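You operate a simulated robot arm through the tools that you are given. There is no shell and no other tool. Be economical: measure what you need, move in short steps, check, and stop when the job is done.

You run a simulated robot arm. Do the job below in one go: nothing can be reset, and whatever is moved stays where it is left.

Task
Wipe the carriage bar's end clean, then lock the blue fork at the width card's notch.
Fine: the pad goes back on the side tray.

The check looks at the end state, three seconds after you hand in, the way a careful person would. Anything else that was tipped, shoved, dropped, spilled or broken makes it a failure.

Robot
A 6-joint arm with a two-finger parallel gripper, fixed in place. Base frame: the origin is at the foot of the arm, x ahead of it, y to its left, z up. Readings come in mm, degrees, newtons and seconds.
With the tool pointing down near the work surface it reaches from about 100 to 640 mm from the base axis. Its first joint turns from -66.0 to 66.0 degrees. Payload 2.9 kg.
The TCP is the grasp point between the finger pads, 30 mm short of the fingertips. In the tool frame z runs along the fingers and y along their closing line. Largest opening 110 mm; finger width 20, thickness 10; the body of the gripper, 48 by 112 mm, starts 55 mm behind the TCP.
Orientation is told as [roll, pitch, yaw] about the base's x, y, z axes, in that order, counted from this pose: with the fingers straight down and closing along the base's y, the tool's x points along the base's -x, its y along +y and its z along -z.

Tools
- The arm moves only by the tool nudge_tool. Its argument "commands" is one flat list of numbers, 7 for each row, row after row: the shift along the tool's x, y, z in units of 150 mm (1.0 is 150 mm), then the turn, a rotation vector about the tool's x, y, z in units of 90 degrees (1.0 is 90 degrees), then the gripper command, from -1 (fully open) to 1 (shut), values between in proportion. In form: [dx, dy, dz, rx, ry, rz, grip, dx, dy, dz, rx, ry, rz, grip, ...]. A call has 1 to 20 rows; each row is the pose to reach, as a shift and turn from the pose commanded when the call began, along the tool's axes at that moment. A call with a number of a shift or a turn outside -1 to 1 is refused whole. Each row takes 0.2 s and may step no farther than 50 mm and 8.6 degrees from the row before; otherwise, or with a gripper value out of range, the whole call is refused. A pose out of reach is approached as far as the arm can. The call stops where the force on the tool passes 70 N (or 10 N more than at its start, if that is more) or the arm is blocked; 0.2 s more then pass. The fingers move at their own pace (about 108 mm/s each) and stop on an object; they squeeze with about 41 N. The grip force told is the motor's: it shows also when the fingers shut on nothing. Time passes only in rows, and 0.2 s behind the last, so rows that repeat a pose let the fingers close. It gives the time, the measured TCP pose, the force on the tool (base axes), the opening and the grip force at its end, in the units of the frame above (readings bear some noise).
- Cameras (640 x 400 px; columns grow to the right, rows downward): "scene" is fixed at [60, 435.5, 1359.2]; the picture's right is [-0.86, -0.52, 0.00], its down [-0.40, 0.67, -0.63] and it looks along [0.32, -0.54, -0.78] (base axes); focal length 340 px, centre (320, 200). "wrist" rides on the gripper at [72, 17, -103] in the tool frame; the picture's right is [-0.23, 0.97, 0.00], its down [-0.76, -0.18, -0.62] and it looks along [-0.61, -0.14, 0.78] (tool axes); focal length 222 px, centre (320, 200). There is no depth. A picture from a camera that has moved, and an enlarged one, comes with that camera's place and axes in the base frame and with its lens.
- snapshot(camera): a new picture of that camera. The clock stands still meanwhile.
- enlarge(camera, box): a new picture of the part [left, top, right, bottom] of that camera's present view, enlarged. The clock stands still meanwhile.
- job_done(): hands the job in; it is judged then, once.

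Work in short steps. Places have to be worked out from the pictures, the camera data and where the tool is seen: move nearer, look again, correct. Check each grasp and each placing, and mend what went wrong. You have 120 turns and 76 pictures in all, those below and enlarged ones among them. Open the gripper and draw the arm clear of the work before you hand the job in, unless the task says otherwise; then end with one line.

The tools are called after ">>>" by a JSON object that holds its "name" and its "arguments". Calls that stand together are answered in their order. nudge_tool: Moves the arm, as the interface text tells. Its arguments: {"type":"object","properties":{"commands":{"type":"array","items":{"type":"number"}}},"required":["commands"]} The other tools are called the same way: snapshot (camera) takes a picture; enlarge (camera, box) takes an enlarged picture of a part of a camera's view; job_done () hands the job in.

At the start:

```text
time_s: 0.0
eef_pos: [485.5, -36.5, 905.8]
orientation: [0.0, -0.1, 0.0]
contact_force: [-0.5, 0.1, -0.3]
grip_width: 109.9
gripper_force: 0.1
```

scene: 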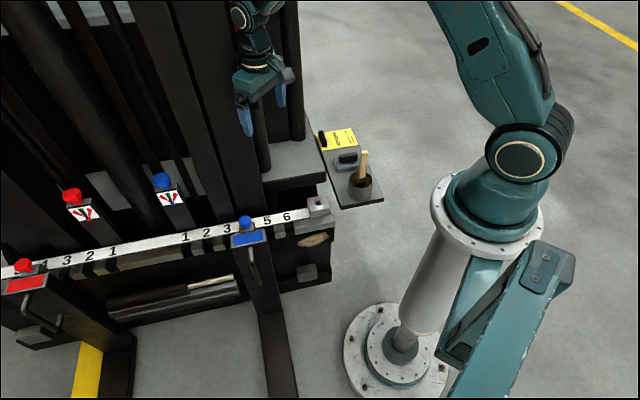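
wrist: 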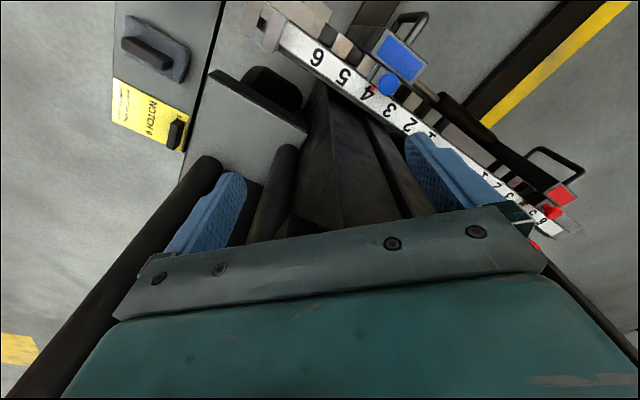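

I'll look closely at the card, the bar end, and the fork's parts first.

>>> {"name": "enlarge", "arguments": {"camera": "scene", "box": [290, 110, 400, 220]}}

>>> {"name": "enlarge", "arguments": {"camera": "scene", "box": [140, 160, 340, 290]}}

>>> {"name": "enlarge", "arguments": {"camera": "wrist", "box": [90, 0, 450, 200]}}

```text
3.64 times, centred on (345, 165) of scene
camera zoom: at [60.0, 435.5, 1359.2], right [-0.86, -0.52, 0.0], down [-0.4, 0.67, -0.63], along [0.32, -0.54, -0.78], focal length 1235 px, centre (229, 327)
```

zoom: 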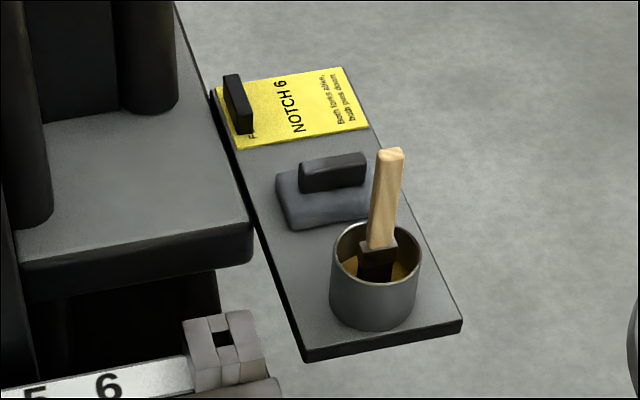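

```text
3.08 times, centred on (240, 225) of scene
camera zoom: at [60.0, 435.5, 1359.2], right [-0.86, -0.52, 0.0], down [-0.4, 0.67, -0.63], along [0.32, -0.54, -0.78], focal length 1045 px, centre (566, 123)
```

zoom: 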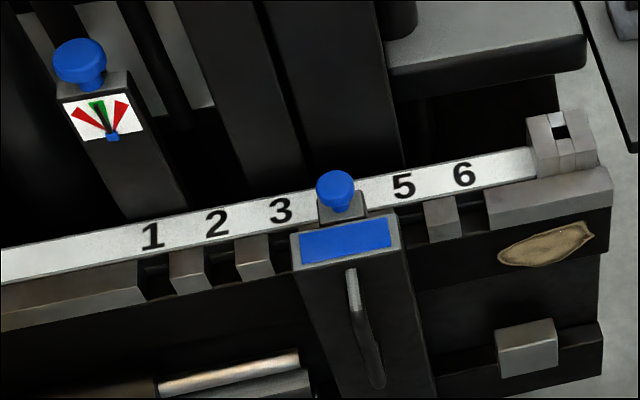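

```text
1.78 times, centred on (270, 100) of wrist
camera zoom: at [413.0, -18.9, 1008.1], right [0.23, 0.97, 0.0], down [0.76, -0.18, 0.62], along [0.61, -0.14, -0.78], focal length 395 px, centre (409, 378)
```

zoom: 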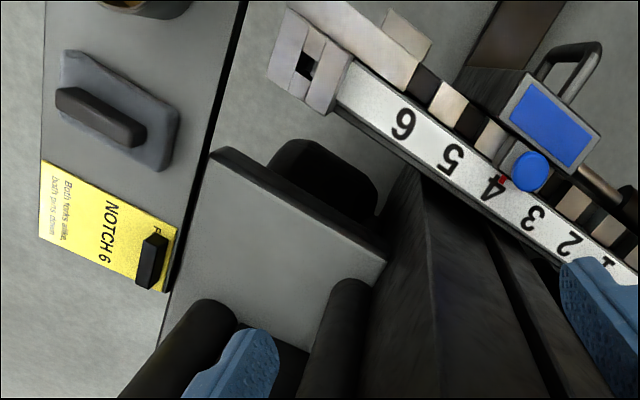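

The card says notch 6, both pins down. I'll look at the red fork, the gauges, and the blue pin more closely.

>>> {"name": "enlarge", "arguments": {"camera": "scene", "box": [0, 160, 130, 300]}}

>>> {"name": "enlarge", "arguments": {"camera": "scene", "box": [210, 195, 290, 255]}}

>>> {"name": "enlarge", "arguments": {"camera": "scene", "box": [140, 160, 220, 220]}}

>>> {"name": "enlarge", "arguments": {"camera": "wrist", "box": [340, 20, 460, 140]}}

>>> {"name": "enlarge", "arguments": {"camera": "wrist", "box": [470, 120, 640, 260]}}

```text
2.86 times, centred on (65, 230) of scene
camera zoom: at [60.0, 435.5, 1359.2], right [-0.86, -0.52, 0.0], down [-0.4, 0.67, -0.63], along [0.32, -0.54, -0.78], focal length 970 px, centre (1049, 114)
```

zoom: 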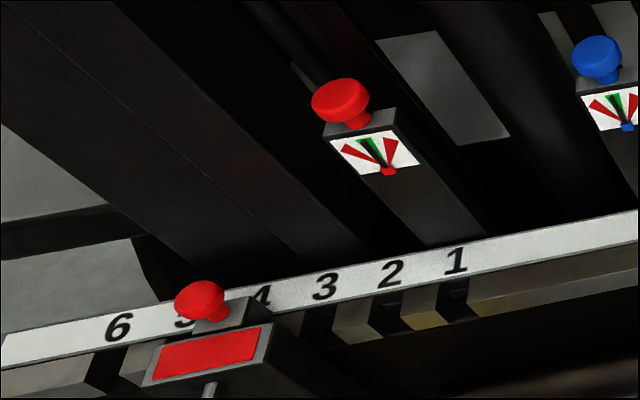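

```text
6.67 times, centred on (250, 225) of scene
camera zoom: at [60.0, 435.5, 1359.2], right [-0.86, -0.52, 0.0], down [-0.4, 0.67, -0.63], along [0.32, -0.54, -0.78], focal length 2264 px, centre (787, 33)
```

zoom: 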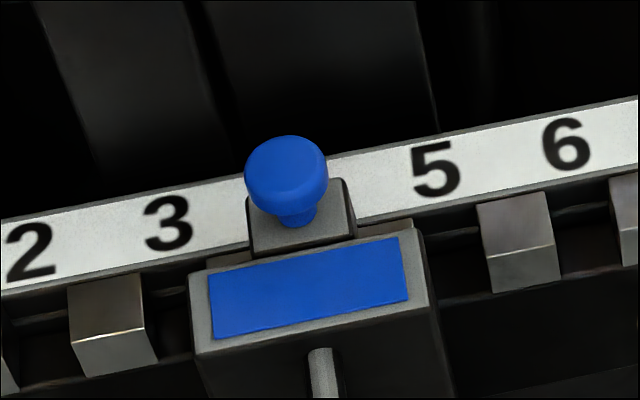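

```text
6.67 times, centred on (180, 190) of scene
camera zoom: at [60.0, 435.5, 1359.2], right [-0.86, -0.52, 0.0], down [-0.4, 0.67, -0.63], along [0.32, -0.54, -0.78], focal length 2264 px, centre (1253, 267)
```

zoom: 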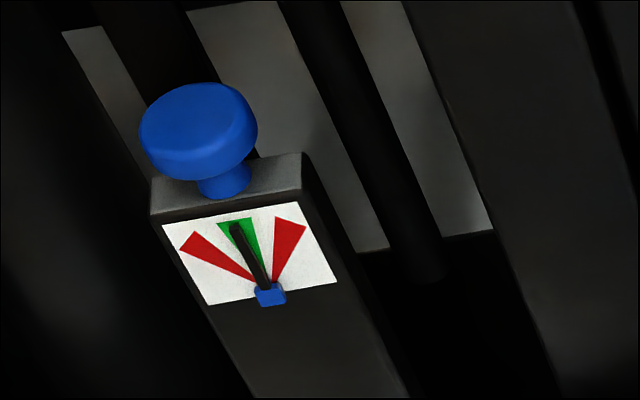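

```text
3.33 times, centred on (400, 80) of wrist
camera zoom: at [413.0, -18.9, 1008.1], right [0.23, 0.97, 0.0], down [0.76, -0.18, 0.62], along [0.61, -0.14, -0.78], focal length 740 px, centre (53, 600)
```

zoom: 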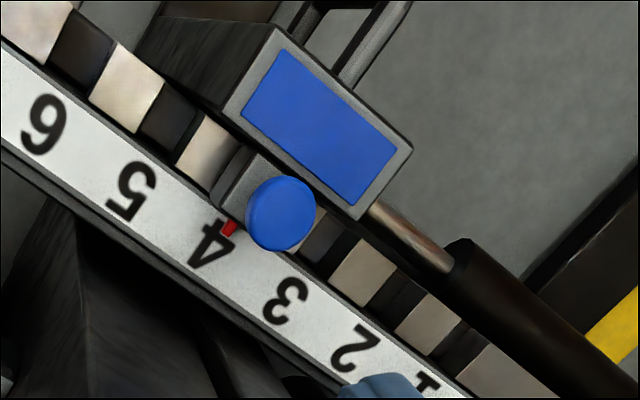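

```text
2.86 times, centred on (555, 190) of wrist
camera zoom: at [413.0, -18.9, 1008.1], right [0.23, 0.97, 0.0], down [0.76, -0.18, 0.62], along [0.61, -0.14, -0.78], focal length 635 px, centre (-351, 229)
```

zoom: 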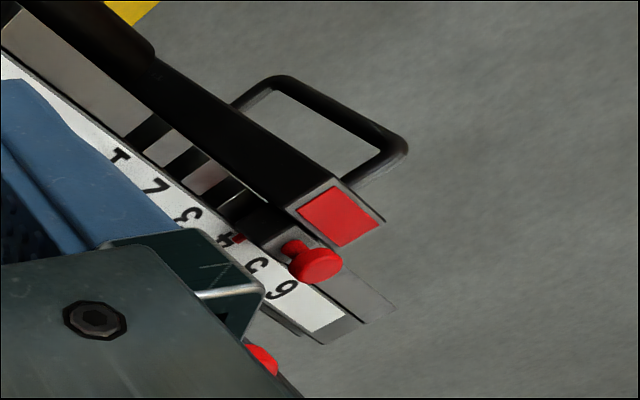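

The bar runs diagonally (about +x+y) and the red fork is out of reach, so only the blue fork concerns me. I'll pull back from the mast and turn the wrist camera to look at the bar's front end.

>>> {"name": "nudge_tool", "arguments": {"commands": [0.25, 0.15, 0, 0, 0, 0.07, -1, 0.5, 0.3, 0, 0, 0, 0.14, -1, 0.75, 0.45, 0, 0, 0, 0.21, -1, 1, 0.6, 0, 0, 0, 0.28, -1, 1, 0.75, 0.2, 0, 0, 0.355, -1]}}

>>> {"name": "snapshot", "arguments": {"camera": "wrist"}}

```text
time_s: 1.2
eef_pos: [334.4, 73.8, 876.4]
orientation: [0.0, -0.1, -32.1]
contact_force: [0.0, 0.6, 0.0]
grip_width: 110.1
gripper_force: 0.0
```

```text
65 pictures are left
camera wrist: at [282.5, 127.8, 979.5], right [0.71, 0.7, 0.0], down [0.55, -0.55, 0.63], along [0.44, -0.44, -0.78], focal length 222 px, centre (320, 200)
```

wrist: 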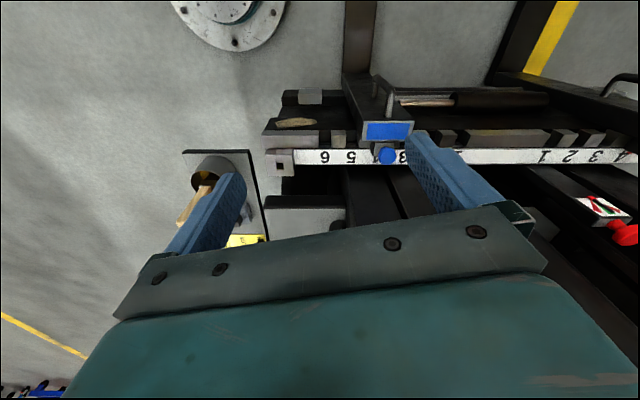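

The bar lines up with this view; the blue pin's knob is near (507, 78, 597). I'll come lower to see the dirt and the fork up close.

>>> {"name": "nudge_tool", "arguments": {"commands": [0.12, -0.05, 0.25, 0, 0, 0, -1, 0.25, -0.1, 0.5, 0, 0, 0, -1, 0.37, -0.15, 0.75, 0, 0, 0, -1, 0.5, -0.2, 1, 0, 0, 0, -1]}}

>>> {"name": "snapshot", "arguments": {"camera": "wrist"}}

>>> {"name": "snapshot", "arguments": {"camera": "scene"}}

```text
time_s: 2.2
eef_pos: [258.5, 88.7, 728.4]
orientation: [-0.1, -0.1, -32.0]
contact_force: [0.1, -0.3, 0.5]
grip_width: 109.7
gripper_force: 0.0
```

```text
64 pictures are left
camera wrist: at [206.6, 142.3, 830.4], right [0.71, 0.71, 0.0], down [0.55, -0.55, 0.63], along [0.44, -0.44, -0.78], focal length 222 px, centre (320, 200)
```

wrist: 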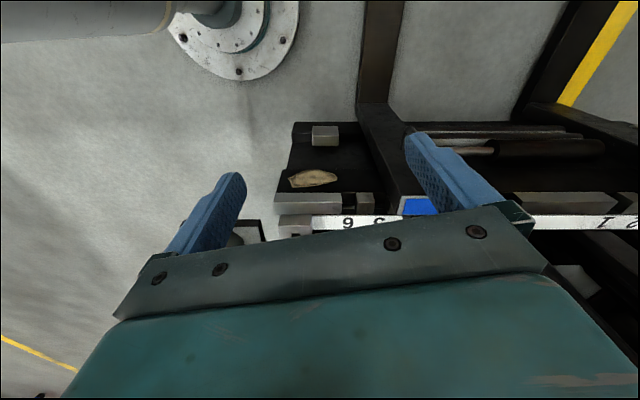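

```text
63 pictures are left
```

scene: 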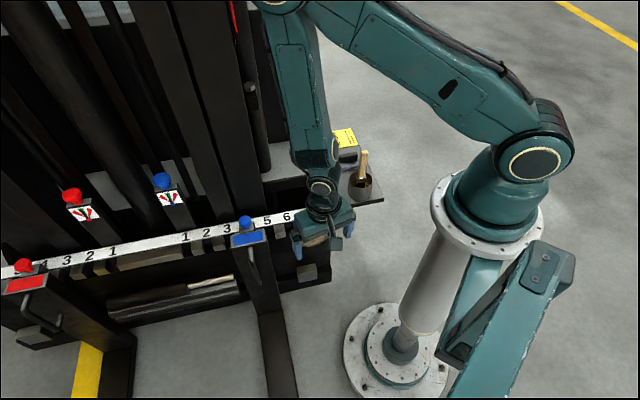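

The dirt sits on the bar's front face at about (372, -43, 449), roughly 100 × 45 mm. The pad is on the tray at about (400, -313, 552) with its handle parallel to the bar, so I'll swing over there with the closing line across the handle.

>>> {"name": "nudge_tool", "arguments": {"commands": [-0.12, -0.14, -0.1, 0, 0, -0.085, -1, -0.24, -0.29, -0.2, 0, 0, -0.17, -1, -0.36, -0.43, -0.3, 0, 0, -0.255, -1, -0.49, -0.58, -0.4, 0, 0, -0.34, -1, -0.61, -0.72, -0.47, 0, 0, -0.42, -1]}}

```text
time_s: 3.4
eef_pos: [274.8, -49.9, 797.8]
orientation: [0.0, -0.1, 6.0]
contact_force: [-1.1, -0.5, 0.2]
grip_width: 110.0
gripper_force: 0.0
```

Continuing the swing toward the tray.

>>> {"name": "nudge_tool", "arguments": {"commands": [0, -0.25, 0, 0, 0, -0.06, -1, 0, -0.5, 0, 0, 0, -0.12, -1, 0, -0.75, 0, 0, 0, -0.18, -1, -0.02, -1, 0, 0, 0, -0.22, -1]}}

```text
time_s: 4.4
eef_pos: [293.2, -199.2, 796.8]
orientation: [0.0, -0.2, 25.8]
contact_force: [0.4, 0.4, -0.3]
grip_width: 109.9
gripper_force: 0.1
```

Nearly there; one more stretch and then a picture.

>>> {"name": "nudge_tool", "arguments": {"commands": [0.06, -0.25, 0.08, 0, 0, -0.055, -1, 0.12, -0.5, 0.16, 0, 0, -0.11, -1, 0.19, -0.75, 0.25, 0, 0, -0.165, -1, 0.25, -0.98, 0.33, 0, 0, -0.213, -1]}}

>>> {"name": "snapshot", "arguments": {"camera": "wrist"}}

```text
time_s: 5.4
eef_pos: [323.0, -346.5, 741.8]
orientation: [-0.1, 0.1, 44.9]
contact_force: [0.5, 0.3, 0.0]
grip_width: 110.1
gripper_force: 0.1
```

```text
62 pictures are left
camera wrist: at [260.4, -385.5, 845.1], right [-0.53, 0.85, 0.0], down [0.66, 0.41, 0.62], along [0.53, 0.33, -0.78], focal length 222 px, centre (320, 200)
```

wrist: 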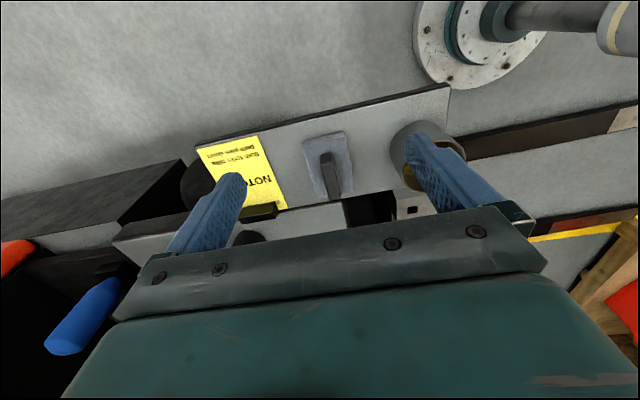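

The pad's handle is near (395, -288). I'll zoom in to get its size and orientation.

>>> {"name": "enlarge", "arguments": {"camera": "wrist", "box": [280, 110, 400, 220]}}

```text
3.64 times, centred on (340, 165) of wrist
camera zoom: at [260.4, -385.5, 845.1], right [-0.53, 0.85, 0.0], down [0.66, 0.41, 0.62], along [0.53, 0.33, -0.78], focal length 808 px, centre (247, 327)
```

zoom: 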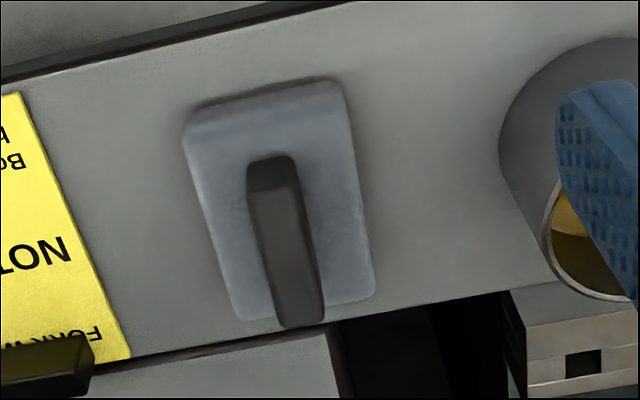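

The handle is centred at about (397, -282), ~18 mm wide and 60 mm long, exactly along the bar direction. The brush stands upright about 120 mm to the side (top about z 728), so I'll centre over the pad first and check clearance.

>>> {"name": "nudge_tool", "arguments": {"commands": [-0.22, -0.015, 0, 0, 0, 0, -0.1, -0.44, -0.03, 0, 0, 0, 0, -0.1, -0.653, -0.045, 0.1, 0, 0, 0, 0.0, -0.653, -0.045, 0.3, 0, 0, 0, 0.0]}}

>>> {"name": "snapshot", "arguments": {"camera": "wrist"}}

>>> {"name": "snapshot", "arguments": {"camera": "scene"}}

```text
time_s: 6.4
eef_pos: [399.5, -282.6, 700.2]
orientation: [-0.3, 0.0, 44.8]
contact_force: [0.2, 0.7, 0.2]
grip_width: 55.2
gripper_force: 0.0
```

```text
60 pictures are left
camera wrist: at [335.9, -320.2, 804.0], right [-0.52, 0.85, 0.0], down [0.66, 0.41, 0.62], along [0.53, 0.33, -0.78], focal length 222 px, centre (320, 200)
```

wrist: 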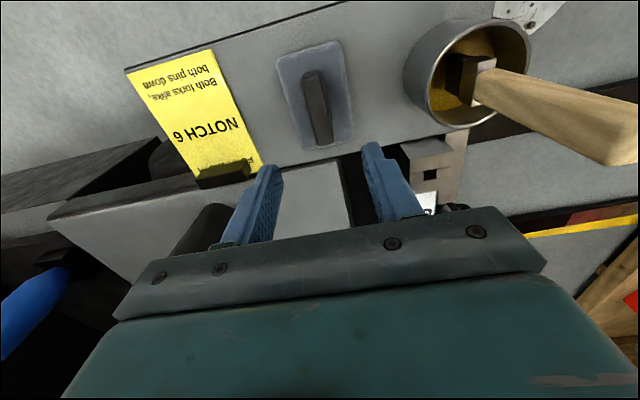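

```text
59 pictures are left
```

scene: 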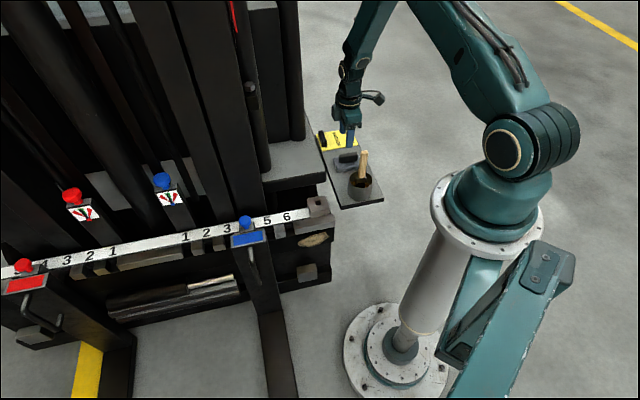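

Clearance is fine. Zoom on the pad from here to fix its height.

>>> {"name": "enlarge", "arguments": {"camera": "wrist", "box": [260, 30, 380, 160]}}

```text
3.08 times, centred on (320, 95) of wrist
camera zoom: at [335.9, -320.2, 804.0], right [-0.52, 0.85, 0.0], down [0.66, 0.41, 0.62], along [0.53, 0.33, -0.78], focal length 684 px, centre (320, 523)
```

zoom: 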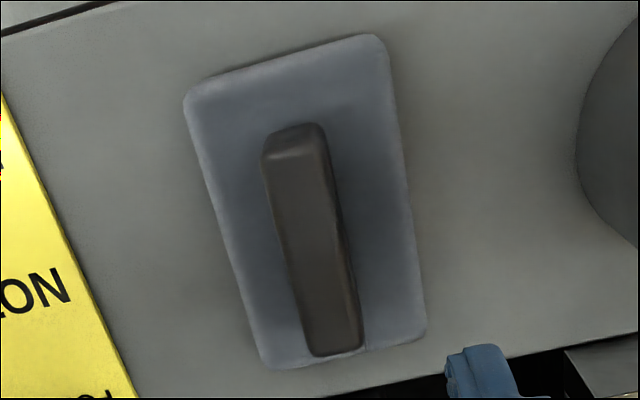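

Handle top is around z 603, slab top around 567. I'll shift to the handle centre (391, -287), descend to TCP z ≈ 603 with fingers 55 mm apart, and check before closing.

>>> {"name": "nudge_tool", "arguments": {"commands": [0.063, 0.021, 0.15, 0, 0, 0, 0.0, 0.063, 0.021, 0.3, 0, 0, 0, 0.0, 0.063, 0.021, 0.45, 0, 0, 0, 0.0, 0.063, 0.021, 0.55, 0, 0, 0, 0.0, 0.063, 0.021, 0.6, 0, 0, 0, 0.0, 0.063, 0.021, 0.64, 0, 0, 0, 0.0]}}

>>> {"name": "snapshot", "arguments": {"camera": "wrist"}}

>>> {"name": "enlarge", "arguments": {"camera": "scene", "box": [300, 80, 400, 210]}}

```text
time_s: 7.8
eef_pos: [390.9, -288.8, 611.3]
orientation: [0.0, -0.1, 44.8]
contact_force: [-5.3, 3.6, 18.3]
grip_width: 54.6
gripper_force: 0.2
stopped in row 6: the force on the tool passed its limit (the readings are from after the stop); the commanded pose is now the measured one
```

```text
57 pictures are left
camera wrist: at [327.9, -327.0, 714.8], right [-0.53, 0.85, 0.0], down [0.67, 0.41, 0.62], along [0.53, 0.33, -0.78], focal length 222 px, centre (320, 200)
```

wrist: 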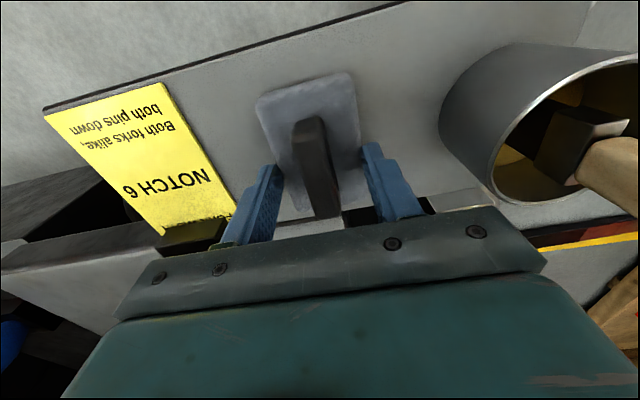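

```text
3.08 times, centred on (350, 145) of scene
camera zoom: at [59.7, 435.8, 1359.1], right [-0.86, -0.52, 0.0], down [-0.4, 0.67, -0.63], along [0.32, -0.54, -0.78], focal length 1045 px, centre (228, 369)
```

zoom: 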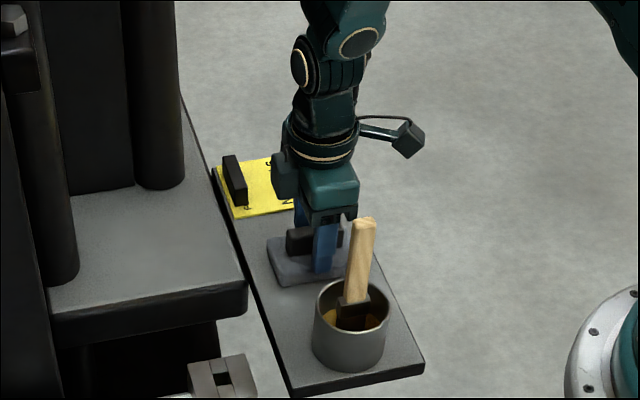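

The fingertips touched the slab (z ≈ 581), straddling the handle. I'll lift 2 mm and close on the handle.

>>> {"name": "nudge_tool", "arguments": {"commands": [0, 0, -0.014, 0, 0, 0, 0.2, 0, 0, -0.014, 0, 0, 0, 0.7, 0, 0, -0.014, 0, 0, 0, 1, 0, 0, -0.014, 0, 0, 0, 1]}}

>>> {"name": "snapshot", "arguments": {"camera": "wrist"}}

```text
time_s: 8.8
eef_pos: [390.8, -288.7, 613.7]
orientation: [0.1, 0.0, 44.8]
contact_force: [0.5, 0.2, -0.5]
grip_width: 17.0
gripper_force: 40.9
```

```text
55 pictures are left
camera wrist: at [327.6, -327.1, 716.5], right [-0.53, 0.85, 0.0], down [0.67, 0.41, 0.62], along [0.53, 0.33, -0.78], focal length 222 px, centre (320, 200)
```

wrist: 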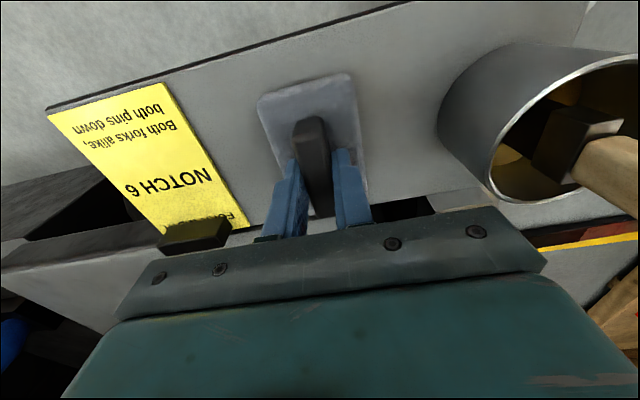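

Grip holds at 17 mm. Lifting the pad straight up.

>>> {"name": "nudge_tool", "arguments": {"commands": [0, 0, -0.1, 0, 0, 0, 1, 0, 0, -0.35, 0, 0, 0, 1, 0, 0, -0.65, 0, 0, 0, 1, 0, 0, -0.95, 0, 0, 0, 1]}}

>>> {"name": "snapshot", "arguments": {"camera": "scene"}}

```text
time_s: 9.8
eef_pos: [390.0, -290.2, 753.7]
orientation: [0.0, 0.1, 44.8]
contact_force: [0.1, -0.7, 0.0]
grip_width: 0.0
gripper_force: 37.5
```

```text
54 pictures are left
```

scene: 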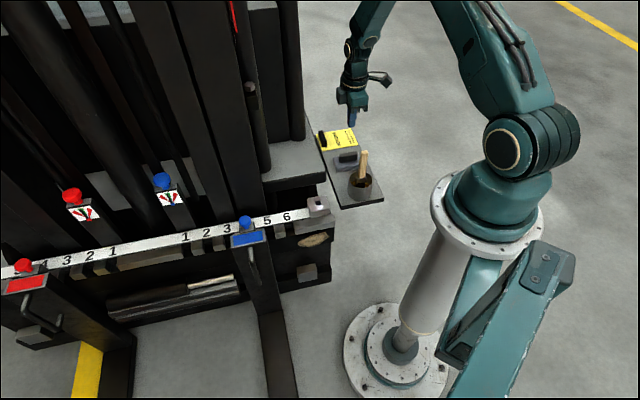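

The handle slipped out during the lift; the pad is still on the tray. I'll look at how it sits now.

>>> {"name": "enlarge", "arguments": {"camera": "scene", "box": [310, 110, 390, 210]}}

>>> {"name": "enlarge", "arguments": {"camera": "wrist", "box": [220, 20, 420, 190]}}

```text
4.00 times, centred on (350, 160) of scene
camera zoom: at [60.0, 435.5, 1359.2], right [-0.86, -0.52, 0.0], down [-0.4, 0.67, -0.63], along [0.32, -0.54, -0.78], focal length 1359 px, centre (200, 360)
```

zoom: 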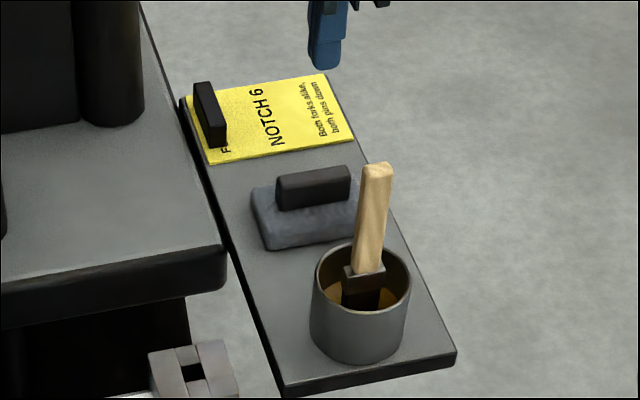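

```text
2.35 times, centred on (320, 105) of wrist
camera zoom: at [327.8, -328.8, 856.6], right [-0.53, 0.85, 0.0], down [0.67, 0.41, 0.62], along [0.53, 0.33, -0.78], focal length 523 px, centre (320, 424)
```

zoom: 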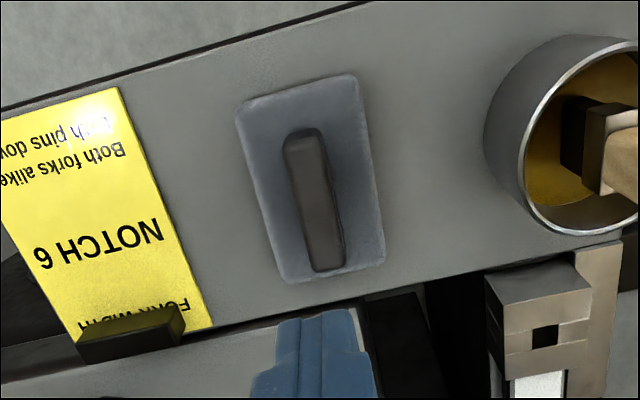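

The pad is still flat in place, handle centre ≈ (394, -289). The fingertips probably landed on the slab's edge and gripped too high, so I'll open only to about 36 mm and go down until contact, inside the slab's outline.

>>> {"name": "nudge_tool", "arguments": {"commands": [-0.025, -0.01, 0.1, 0, 0, 0, 0.34, -0.025, -0.01, 0.3, 0, 0, 0, 0.34, -0.025, -0.01, 0.55, 0, 0, 0, 0.34, -0.025, -0.01, 0.75, 0, 0, 0, 0.34, -0.025, -0.01, 0.88, 0, 0, 0, 0.34, -0.025, -0.01, 0.94, 0, 0, 0, 0.34, -0.025, -0.01, 1, 0, 0, 0, 0.34]}}

>>> {"name": "enlarge", "arguments": {"camera": "wrist", "box": [220, 60, 420, 240]}}

>>> {"name": "enlarge", "arguments": {"camera": "scene", "box": [310, 110, 390, 210]}}

```text
time_s: 11.5
eef_pos: [394.9, -287.8, 611.4]
orientation: [0.3, 0.0, 44.7]
contact_force: [-6.9, 5.1, 20.7]
grip_width: 36.0
gripper_force: 0.1
stopped in row 7: the force on the tool passed its limit (the readings are from after the stop); the commanded pose is now the measured one
```

```text
2.22 times, centred on (320, 150) of wrist
camera zoom: at [332.4, -326.9, 714.9], right [-0.52, 0.85, 0.01], down [0.67, 0.41, 0.62], along [0.53, 0.33, -0.78], focal length 494 px, centre (320, 311)
```

zoom: 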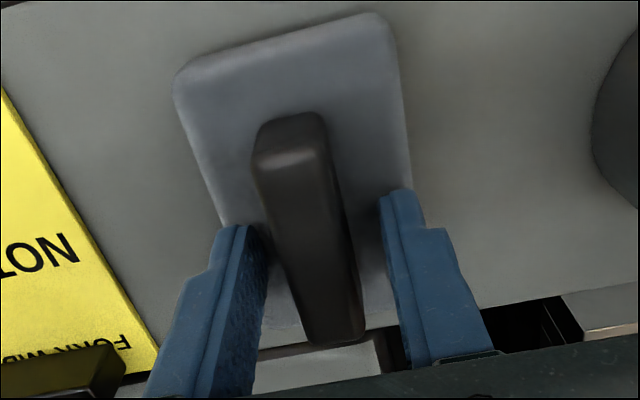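

```text
4.00 times, centred on (350, 160) of scene
camera zoom: at [59.6, 435.8, 1359.1], right [-0.86, -0.52, 0.0], down [-0.4, 0.67, -0.63], along [0.32, -0.54, -0.78], focal length 1359 px, centre (200, 360)
```

zoom: 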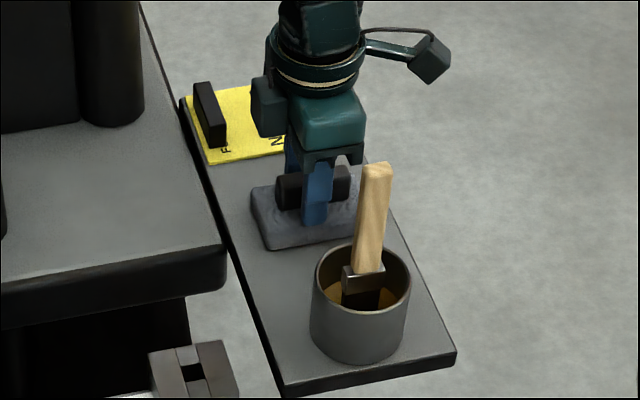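

Fingertips are on the slab with the handle well between them. I'll close here, wait longer, and lift only slowly this time.

>>> {"name": "nudge_tool", "arguments": {"commands": [0, 0, 0, 0, 0, 0, 0.7, 0, 0, 0, 0, 0, 0, 1, 0, 0, 0, 0, 0, 0, 1, 0, 0, 0, 0, 0, 0, 1, 0, 0, -0.02, 0, 0, 0, 1, 0, 0, -0.04, 0, 0, 0, 1, 0, 0, -0.06, 0, 0, 0, 1, 0, 0, -0.08, 0, 0, 0, 1, 0, 0, -0.1, 0, 0, 0, 1]}}

>>> {"name": "enlarge", "arguments": {"camera": "wrist", "box": [220, 60, 420, 240]}}

```text
time_s: 13.5
eef_pos: [395.1, -288.9, 626.3]
orientation: [0.1, -0.1, 44.7]
contact_force: [0.0, 0.0, -0.8]
grip_width: 17.2
gripper_force: 41.0
```

```text
2.22 times, centred on (320, 150) of wrist
camera zoom: at [332.1, -327.5, 728.8], right [-0.53, 0.85, 0.0], down [0.67, 0.41, 0.62], along [0.53, 0.33, -0.78], focal length 494 px, centre (320, 311)
```

zoom: 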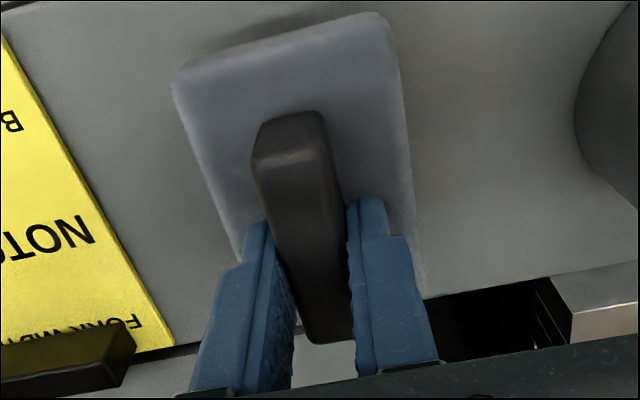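

Held this time (17.2 mm, tray seen parting below). Lifting on gently.

>>> {"name": "nudge_tool", "arguments": {"commands": [0, 0, -0.03, 0, 0, 0, 1, 0, 0, -0.08, 0, 0, 0, 1, 0, 0, -0.16, 0, 0, 0, 1, 0, 0, -0.25, 0, 0, 0, 1, 0, 0, -0.34, 0, 0, 0, 1, 0, 0, -0.43, 0, 0, 0, 1, 0, 0, -0.52, 0, 0, 0, 1, 0, 0, -0.61, 0, 0, 0, 1, 0, 0, -0.7, 0, 0, 0, 1, 0, 0, -0.79, 0, 0, 0, 1, 0, 0, -0.86, 0, 0, 0, 1, 0, 0, -0.9, 0, 0, 0, 1]}}

>>> {"name": "snapshot", "arguments": {"camera": "wrist"}}

```text
time_s: 16.1
eef_pos: [393.4, -290.2, 761.4]
orientation: [0.3, 0.0, 44.8]
contact_force: [0.1, -0.6, -0.6]
grip_width: 17.3
gripper_force: 40.9
```

```text
48 pictures are left
camera wrist: at [331.0, -327.4, 864.5], right [-0.53, 0.85, 0.0], down [0.67, 0.41, 0.62], along [0.53, 0.33, -0.78], focal length 222 px, centre (320, 200)
```

wrist: 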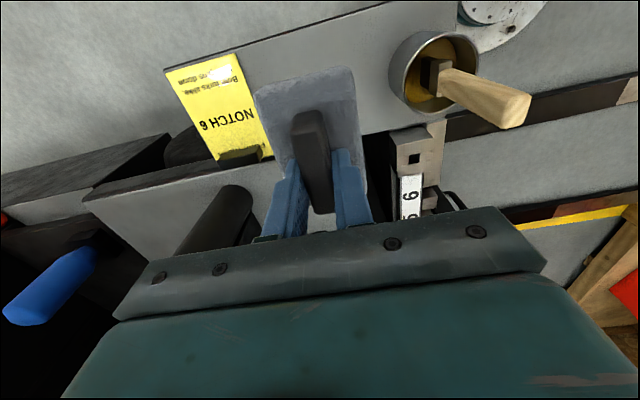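

Secure. I'll raise past the brush tip (z 728) and carry the pad toward the front of the bar end.

>>> {"name": "nudge_tool", "arguments": {"commands": [0, 0, -0.1, 0, 0, 0, 1, 0, 0, -0.25, 0, 0, 0, 1, 0, 0, -0.4, 0, 0, 0, 1, -0.05, 0.1, -0.45, 0, 0, 0, 1, -0.12, 0.25, -0.45, 0, 0, 0, 1, -0.2, 0.4, -0.45, 0, 0, 0, 1, -0.28, 0.55, -0.45, 0, 0, 0, 1, -0.36, 0.7, -0.45, 0, 0, 0, 1, -0.44, 0.85, -0.45, 0, 0, 0, 1, -0.5, 0.95, -0.45, 0, 0, 0, 1]}}

```text
time_s: 18.3
eef_pos: [348.2, -133.0, 829.3]
orientation: [0.1, 0.0, 44.7]
contact_force: [0.0, -0.1, -1.0]
grip_width: 16.9
gripper_force: 40.5
```

Still held. Next to a spot in front of the bar face, about (290, 18, 800).

>>> {"name": "nudge_tool", "arguments": {"commands": [-0.04, 0.1, 0, 0, 0, 0, 1, -0.1, 0.25, 0, 0, 0, 0, 1, -0.16, 0.4, 0.03, 0, 0, 0, 1, -0.22, 0.55, 0.06, 0, 0, 0, 1, -0.28, 0.7, 0.1, 0, 0, 0, 1, -0.34, 0.85, 0.15, 0, 0, 0, 1, -0.4, 1, 0.2, 0, 0, 0, 1]}}

```text
time_s: 19.9
eef_pos: [286.4, 14.8, 800.8]
orientation: [0.2, 0.1, 44.7]
contact_force: [0.0, 1.0, -0.1]
grip_width: 17.1
gripper_force: 40.4
```

Now tilt the tool so the pad faces the bar's front, half of the way first.

>>> {"name": "nudge_tool", "arguments": {"commands": [0, 0, 0, 0.08, 0, 0, 1, 0, 0, 0, 0.16, 0, 0, 1, 0, 0, 0, 0.24, 0, 0, 1, 0, 0, 0, 0.32, 0, 0, 1, 0, 0, 0, 0.4, 0, 0, 1, 0, 0, 0, 0.48, 0, 0, 1, 0, 0, 0, 0.5, 0, 0, 1]}}

>>> {"name": "snapshot", "arguments": {"camera": "scene"}}

```text
time_s: 21.5
eef_pos: [293.4, 19.5, 793.9]
orientation: [-44.8, 0.1, 44.8]
contact_force: [-1.2, 0.2, 0.1]
grip_width: 17.1
gripper_force: 41.2
out of reach, approached as far as the arm can: row 4, 5, 6, 7
```

```text
47 pictures are left
```

scene: 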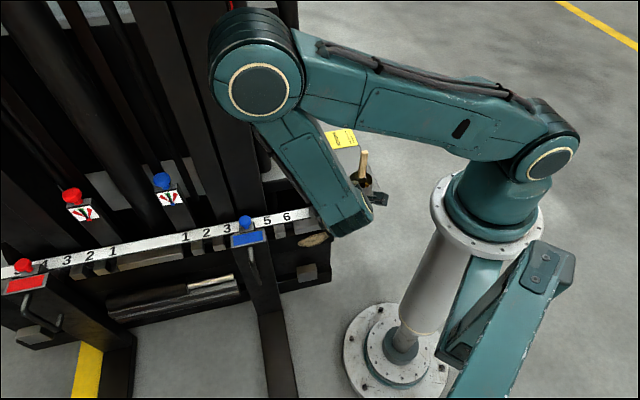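

The tilt goes toward the bar as wanted, but the arm is folded tight here; lower it has more room. Moving straight down 150 mm in front of the bar.

>>> {"name": "nudge_tool", "arguments": {"commands": [0, 0.1, 0.1, 0, 0, 0, 1, 0, 0.22, 0.22, 0, 0, 0, 1, 0, 0.34, 0.34, 0, 0, 0, 1, 0, 0.46, 0.46, 0, 0, 0, 1, 0, 0.58, 0.58, 0, 0, 0, 1, 0, 0.7, 0.7, 0, 0, 0, 1]}}

>>> {"name": "snapshot", "arguments": {"camera": "wrist"}}

```text
time_s: 22.9
eef_pos: [294.4, 18.3, 645.6]
orientation: [-44.8, 0.0, 44.8]
contact_force: [0.0, -0.5, 0.2]
grip_width: 17.2
gripper_force: 41.2
```

```text
46 pictures are left
camera wrist: at [183.1, 28.0, 706.1], right [-0.33, 0.65, -0.69], down [0.32, 0.76, 0.57], along [0.89, -0.03, -0.46], focal length 222 px, centre (320, 200)
```

wrist: 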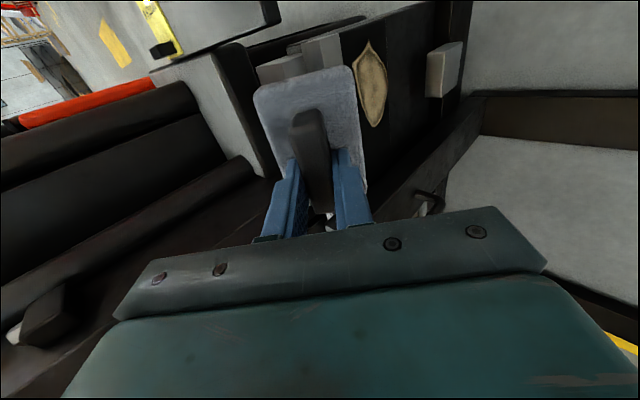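

Excellent view: dirt spans e≈177–283 along the bar, z≈412–476, on the face at n≈-294. I'll descend while backing off a little and complete the tilt to horizontal.

>>> {"name": "nudge_tool", "arguments": {"commands": [0, 0.12, 0.1, 0.05, 0, 0, 1, 0, 0.26, 0.2, 0.12, 0, 0, 1, 0, 0.4, 0.3, 0.2, 0, 0, 1, 0, 0.54, 0.4, 0.28, 0, 0, 1, 0, 0.66, 0.5, 0.36, 0, 0, 1, 0, 0.778, 0.589, 0.44, 0, 0, 1, 0, 0.778, 0.589, 0.5, 0, 0, 1]}}

>>> {"name": "snapshot", "arguments": {"camera": "wrist"}}

>>> {"name": "snapshot", "arguments": {"camera": "scene"}}

```text
time_s: 24.5
eef_pos: [310.7, 64.1, 604.6]
orientation: [-89.6, 0.0, 44.8]
contact_force: [-0.4, 0.4, -1.1]
grip_width: 17.3
gripper_force: 40.7
out of reach, approached as far as the arm can: row 5, 6, 7
```

```text
45 pictures are left
camera wrist: at [187.2, 86.8, 588.3], right [0.16, 0.16, -0.97], down [0.1, 0.98, 0.18], along [0.98, -0.13, 0.14], focal length 222 px, centre (320, 200)
```

wrist: 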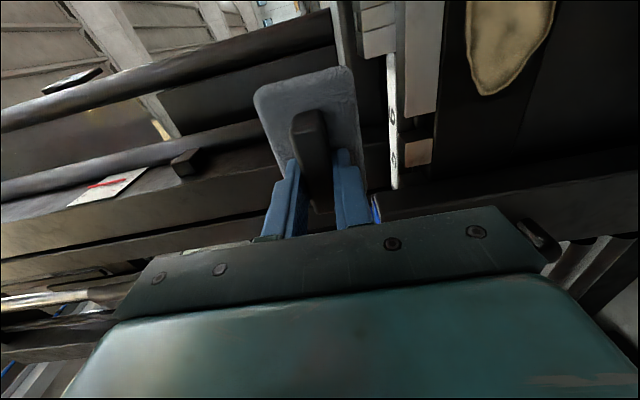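

```text
44 pictures are left
```

scene: 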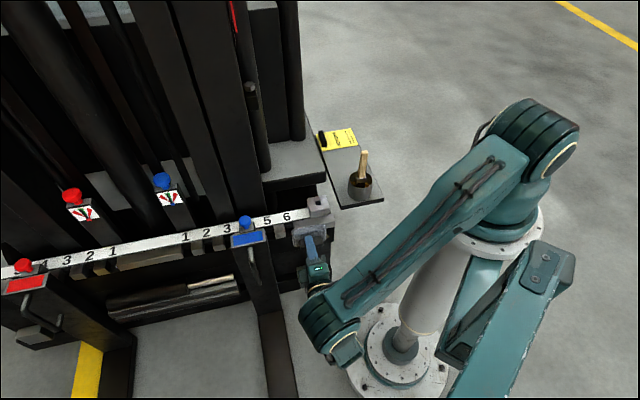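

The tool is horizontal now, but the arm ended short (z 605, e 265). I'll test reach by commanding a small step toward the face and see where it settles.

>>> {"name": "nudge_tool", "arguments": {"commands": [0, 0, 0.05, 0, 0, 0, 1, 0, 0, 0.1, 0, 0, 0, 1, 0, 0, 0.1, 0, 0, 0, 1]}}

```text
time_s: 25.3
eef_pos: [315.1, 55.6, 604.0]
orientation: [-89.4, 0.0, 44.8]
contact_force: [0.2, 0.4, -0.3]
grip_width: 17.2
gripper_force: 41.0
out of reach, approached as far as the arm can: row 2, 3
```

Commands appear to start from the reached pose. Test going down (tool y) and toward the bar end (tool x).

>>> {"name": "nudge_tool", "arguments": {"commands": [0.05, 0.15, 0.0, 0, 0, 0, 1, 0.1, 0.3, 0.0, 0, 0, 0, 1]}}

>>> {"name": "snapshot", "arguments": {"camera": "scene"}}

```text
time_s: 25.9
eef_pos: [315.5, 55.9, 605.8]
orientation: [-89.3, 0.0, 44.8]
contact_force: [0.2, -0.2, -0.3]
grip_width: 17.3
gripper_force: 41.0
out of reach, approached as far as the arm can: row 1, 2
```

```text
43 pictures are left
```

scene: 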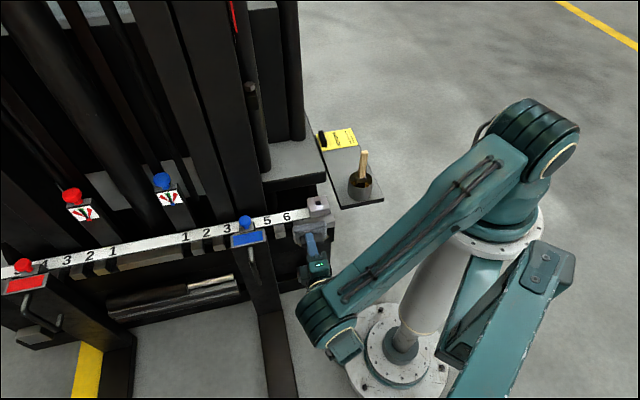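

Joint 1's limit (wrist swung out past ~66°) appears to be the restriction; closer to the face it relaxes. Everything there lies at n ≤ -290, so moving in to n ≈ -225 is safe, then I try down.

>>> {"name": "nudge_tool", "arguments": {"commands": [0, 0, 0.07, 0, 0, 0, 1, 0, 0, 0.14, 0, 0, 0, 1, 0, 0, 0.21, 0, 0, 0, 1, 0, 0, 0.28, 0, 0, 0, 1, 0, 0.1, 0.28, 0, 0, 0, 1, 0, 0.2, 0.28, 0, 0, 0, 1, 0, 0.3, 0.28, 0, 0, 0, 1]}}

```text
time_s: 27.5
eef_pos: [321.1, 36.5, 604.6]
orientation: [-88.7, 0.0, 44.7]
contact_force: [-2.1, 0.6, -0.9]
grip_width: 17.0
gripper_force: 41.1
out of reach, approached as far as the arm can: row 1, 2, 3, 4, 5, 6, 7
```

The folded arm can't go lower with the tool fully horizontal. I'll ease the tilt to about 60° while descending and see whether the lower height is reachable.

>>> {"name": "nudge_tool", "arguments": {"commands": [0, 0, 0, -0.08, 0, 0, 1, 0, 0, 0, -0.16, 0, 0, 1, 0, 0.05, 0, -0.24, 0, 0, 1, 0, 0.15, 0, -0.33, 0, 0, 1, 0, 0.3, 0, -0.33, 0, 0, 1, 0, 0.45, 0, -0.33, 0, 0, 1, 0, 0.6, 0, -0.33, 0, 0, 1]}}

```text
time_s: 29.1
eef_pos: [320.0, 33.9, 511.9]
orientation: [-60.2, 0.1, 44.7]
contact_force: [1.6, 0.7, -0.3]
grip_width: 17.2
gripper_force: 41.2
```

60° works at z 512. Continue down to ~450 and then try increasing the tilt again.

>>> {"name": "nudge_tool", "arguments": {"commands": [0, 0.12, 0.07, 0, 0, 0, 1, 0, 0.24, 0.14, 0, 0, 0, 1, 0, 0.34, 0.2, 0, 0, 0, 1, 0, 0.34, 0.2, 0.08, 0, 0, 1, 0, 0.34, 0.2, 0.16, 0, 0, 1]}}

>>> {"name": "snapshot", "arguments": {"camera": "wrist"}}

```text
time_s: 30.3
eef_pos: [326.6, 49.9, 539.4]
orientation: [-74.4, 0.0, 44.8]
contact_force: [0.4, 0.6, -0.4]
grip_width: 16.9
gripper_force: 41.0
out of reach, approached as far as the arm can: row 2, 3, 4, 5
```

```text
42 pictures are left
camera wrist: at [201.9, 72.6, 550.6], right [-0.02, 0.35, -0.94], down [0.15, 0.93, 0.34], along [0.99, -0.13, -0.07], focal length 222 px, centre (320, 200)
```

wrist: 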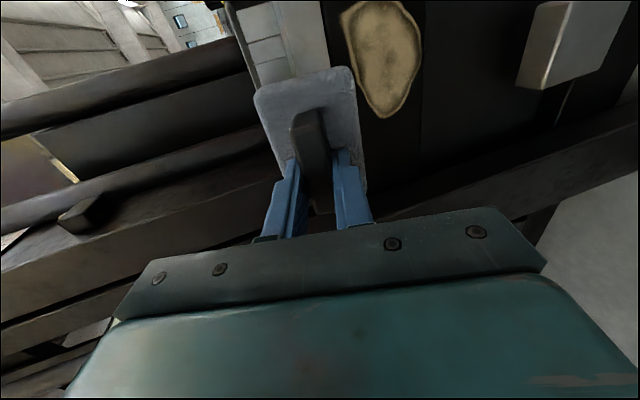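

Full flat isn't reachable at this height, so I'll come at 45° and let the pad's long edge meet the face. First approach to about 12 mm from it.

>>> {"name": "nudge_tool", "arguments": {"commands": [0, 0, 0, -0.09, 0, 0, 1, 0, 0, 0, -0.18, 0, 0, 1, 0.0, 0, 0, -0.27, 0, 0, 1, 0.05, 0.08, 0.04, -0.327, 0, 0, 1, 0.1, 0.2, 0.1, -0.327, 0, 0, 1, 0.15, 0.32, 0.2, -0.327, 0, 0, 1, 0.207, 0.423, 0.26, -0.327, 0, 0, 1, 0.207, 0.423, 0.319, -0.327, 0, 0, 1]}}

>>> {"name": "snapshot", "arguments": {"camera": "wrist"}}

```text
time_s: 32.1
eef_pos: [326.9, 2.8, 463.1]
orientation: [-45.0, -0.1, 44.7]
contact_force: [-0.5, 0.0, 0.1]
grip_width: 17.6
gripper_force: 41.6
```

```text
41 pictures are left
camera wrist: at [215.0, 12.5, 524.4], right [-0.32, 0.65, -0.69], down [0.32, 0.76, 0.57], along [0.89, -0.04, -0.45], focal length 222 px, centre (320, 200)
```

wrist: 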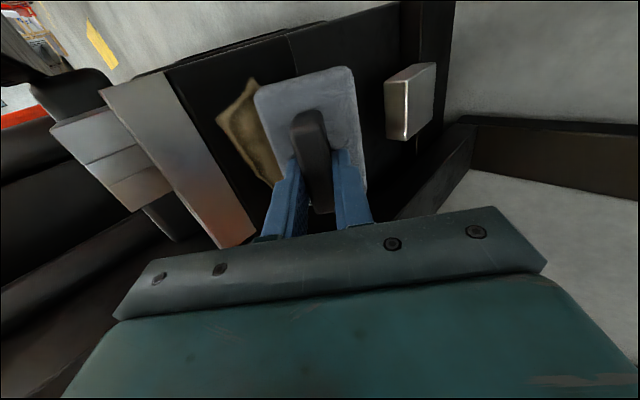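

45° is fully reachable here. Try tilting further in place, to see how flat I can get.

>>> {"name": "nudge_tool", "arguments": {"commands": [0, 0, 0, 0.06, 0, 0, 1, 0, 0, 0, 0.12, 0, 0, 1, 0, 0, 0, 0.17, 0, 0, 1]}}

```text
time_s: 32.9
eef_pos: [332.8, 6.2, 487.8]
orientation: [-60.3, 0.0, 44.8]
contact_force: [-1.3, -0.1, -1.3]
grip_width: 17.3
gripper_force: 41.1
out of reach, approached as far as the arm can: row 2, 3
```

50° is about the limit at this height, so 45° it is. Back to that and ease toward the face until contact.

>>> {"name": "nudge_tool", "arguments": {"commands": [0, 0, 0, -0.08, 0, 0, 1, 0.05, 0.08, 0.04, -0.17, 0, 0, 1, 0.05, 0.145, 0.0825, -0.17, 0, 0, 1, 0.05, 0.132, 0.106, -0.17, 0, 0, 1, 0.05, 0.12, 0.128, -0.17, 0, 0, 1]}}

>>> {"name": "snapshot", "arguments": {"camera": "wrist"}}

>>> {"name": "enlarge", "arguments": {"camera": "scene", "box": [260, 190, 360, 300]}}

```text
time_s: 34.1
eef_pos: [332.1, -2.2, 462.6]
orientation: [-45.0, 0.0, 44.8]
contact_force: [0.3, 0.2, -0.5]
grip_width: 17.0
gripper_force: 40.7
```

```text
40 pictures are left
camera wrist: at [220.0, 8.2, 523.7], right [-0.32, 0.65, -0.69], down [0.32, 0.76, 0.57], along [0.89, -0.04, -0.45], focal length 222 px, centre (320, 200)
```

wrist: 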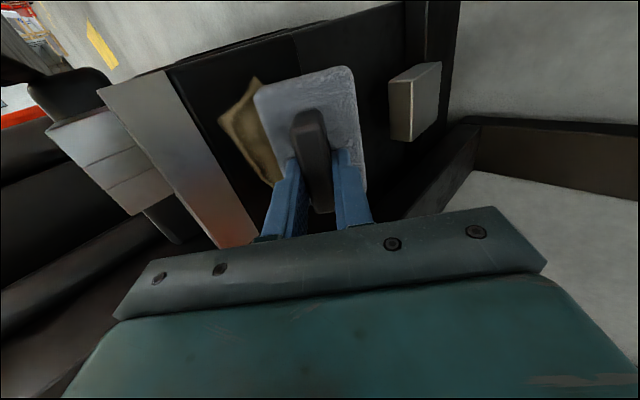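

```text
3.64 times, centred on (310, 245) of scene
camera zoom: at [60.0, 435.6, 1359.2], right [-0.86, -0.52, 0.0], down [-0.4, 0.67, -0.63], along [0.32, -0.54, -0.78], focal length 1235 px, centre (356, 36)
```

zoom: 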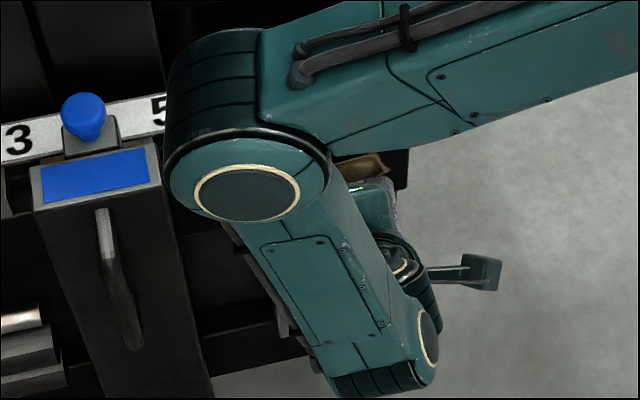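

No contact yet (n ≈ -236). Press on in small steps.

>>> {"name": "nudge_tool", "arguments": {"commands": [0, -0.019, 0.019, 0, 0, 0, 1, 0, -0.038, 0.038, 0, 0, 0, 1, 0, -0.057, 0.057, 0, 0, 0, 1]}}

```text
time_s: 34.9
eef_pos: [334.8, -7.7, 462.0]
orientation: [-44.2, 0.0, 45.0]
contact_force: [-7.3, 8.9, 1.5]
grip_width: 17.1
gripper_force: 40.8
stopped in row 3: the force on the tool passed its limit (the readings are from after the stop); the commanded pose is now the measured one
```

Contact with the face (≈11 N normal). Now a first stroke along the bar, then back off and look whether it cleans.

>>> {"name": "nudge_tool", "arguments": {"commands": [0.06, 0, 0, 0, 0, 0, 1, 0.12, 0, 0, 0, 0, 0, 1, 0.18, 0, 0, 0, 0, 0, 1, 0.24, 0, 0, 0, 0, 0, 1, 0.18, 0, 0, 0, 0, 0, 1, 0.1, 0, 0, 0, 0, 0, 1, 0.02, 0, 0, 0, 0, 0, 1, -0.06, 0, 0, 0, 0, 0, 1, -0.14, 0, 0, 0, 0, 0, 1, -0.22, 0, 0, 0, 0, 0, 1, -0.14, 0, 0, 0, 0, 0, 1, -0.06, 0, 0, 0, 0, 0, 1, 0, 0, 0, 0, 0, 0, 1]}}

>>> {"name": "snapshot", "arguments": {"camera": "wrist"}}

```text
time_s: 37.7
eef_pos: [337.1, -5.3, 460.6]
orientation: [-44.0, -0.2, 45.2]
contact_force: [-13.7, 32.8, 0.0]
grip_width: 17.2
gripper_force: 40.2
```

```text
38 pictures are left
camera wrist: at [226.8, 2.5, 523.6], right [-0.33, 0.66, -0.68], down [0.32, 0.75, 0.57], along [0.89, -0.02, -0.46], focal length 222 px, centre (320, 200)
```

wrist: 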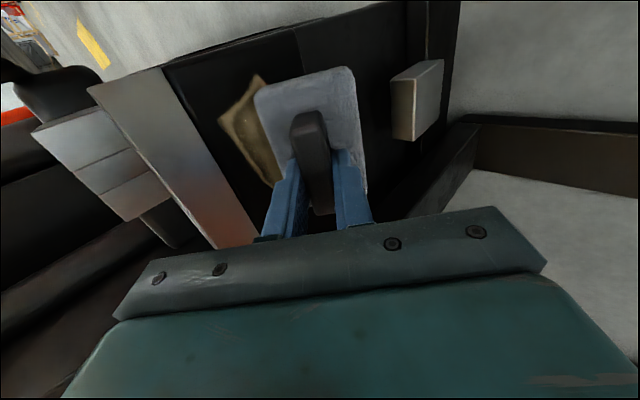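

Contact holds. The stroke ran along z≈447; the dirt reaches from ~412 to 480. Raster upward with strokes along the bar.

>>> {"name": "nudge_tool", "arguments": {"commands": [0, -0.0566, -0.0566, 0, 0, 0, 1, 0.12, -0.0566, -0.0566, 0, 0, 0, 1, 0.24, -0.0566, -0.0566, 0, 0, 0, 1, 0.24, -0.113, -0.113, 0, 0, 0, 1, 0.12, -0.113, -0.113, 0, 0, 0, 1, 0, -0.113, -0.113, 0, 0, 0, 1, -0.12, -0.113, -0.113, 0, 0, 0, 1, -0.24, -0.113, -0.113, 0, 0, 0, 1, -0.24, -0.16, -0.16, 0, 0, 0, 1, -0.12, -0.16, -0.16, 0, 0, 0, 1, 0, -0.16, -0.16, 0, 0, 0, 1, 0.12, -0.16, -0.16, 0, 0, 0, 1, 0.24, -0.16, -0.16, 0, 0, 0, 1, 0.24, -0.08, -0.08, 0, 0, 0, 1, 0.12, -0.08, -0.08, 0, 0, 0, 1, 0, -0.08, -0.08, 0, 0, 0, 1, -0.12, -0.08, -0.08, 0, 0, 0, 1, -0.24, -0.0566, -0.0566, 0, 0, 0, 1, -0.12, -0.0566, -0.0566, 0, 0, 0, 1, 0, -0.0566, -0.0566, 0, 0, 0, 1]}}

>>> {"name": "enlarge", "arguments": {"camera": "wrist", "box": [180, 30, 400, 190]}}

```text
time_s: 41.9
eef_pos: [332.6, -7.8, 473.5]
orientation: [-44.5, 0.1, 44.9]
contact_force: [-0.1, 0.1, -1.2]
grip_width: 17.0
gripper_force: 40.9
```

```text
2.50 times, centred on (290, 110) of wrist
camera zoom: at [223.0, 1.5, 535.5], right [-0.33, 0.65, -0.68], down [0.32, 0.76, 0.57], along [0.89, -0.03, -0.46], focal length 555 px, centre (395, 425)
```

zoom: 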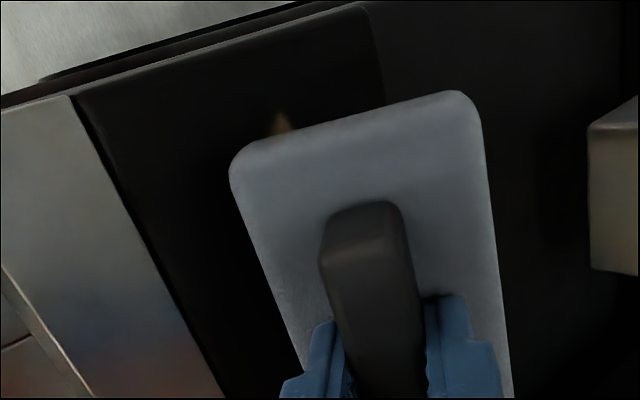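

The edge wipe works: most of the dirt is gone, a bit remains near the bar end side. Now raster downward with a slight extra press and a longer stroke to the end side.

>>> {"name": "nudge_tool", "arguments": {"commands": [0.11, -0.014, 0.014, 0, 0, 0, 1, 0.22, -0.014, 0.014, 0, 0, 0, 1, 0.33, -0.014, 0.014, 0, 0, 0, 1, 0.33, 0.033, 0.061, 0, 0, 0, 1, 0.2, 0.033, 0.061, 0, 0, 0, 1, 0.08, 0.033, 0.061, 0, 0, 0, 1, -0.04, 0.033, 0.061, 0, 0, 0, 1, -0.16, 0.033, 0.061, 0, 0, 0, 1, -0.24, 0.033, 0.061, 0, 0, 0, 1, -0.24, 0.09, 0.118, 0, 0, 0, 1, -0.12, 0.09, 0.118, 0, 0, 0, 1, 0, 0.09, 0.118, 0, 0, 0, 1, 0.12, 0.09, 0.118, 0, 0, 0, 1, 0.24, 0.09, 0.118, 0, 0, 0, 1, 0.33, 0.09, 0.118, 0, 0, 0, 1, 0.33, 0.146, 0.174, 0, 0, 0, 1, 0.2, 0.146, 0.174, 0, 0, 0, 1, 0.08, 0.146, 0.174, 0, 0, 0, 1, -0.04, 0.146, 0.174, 0, 0, 0, 1, -0.16, 0.146, 0.174, 0, 0, 0, 1]}}

```text
time_s: 42.9
eef_pos: [300.5, -42.9, 466.6]
orientation: [-43.7, -0.2, 45.2]
contact_force: [-9.0, 9.7, 1.5]
grip_width: 17.2
gripper_force: 41.3
stopped in row 4: the force on the tool passed its limit (the readings are from after the stop); the commanded pose is now the measured one
```

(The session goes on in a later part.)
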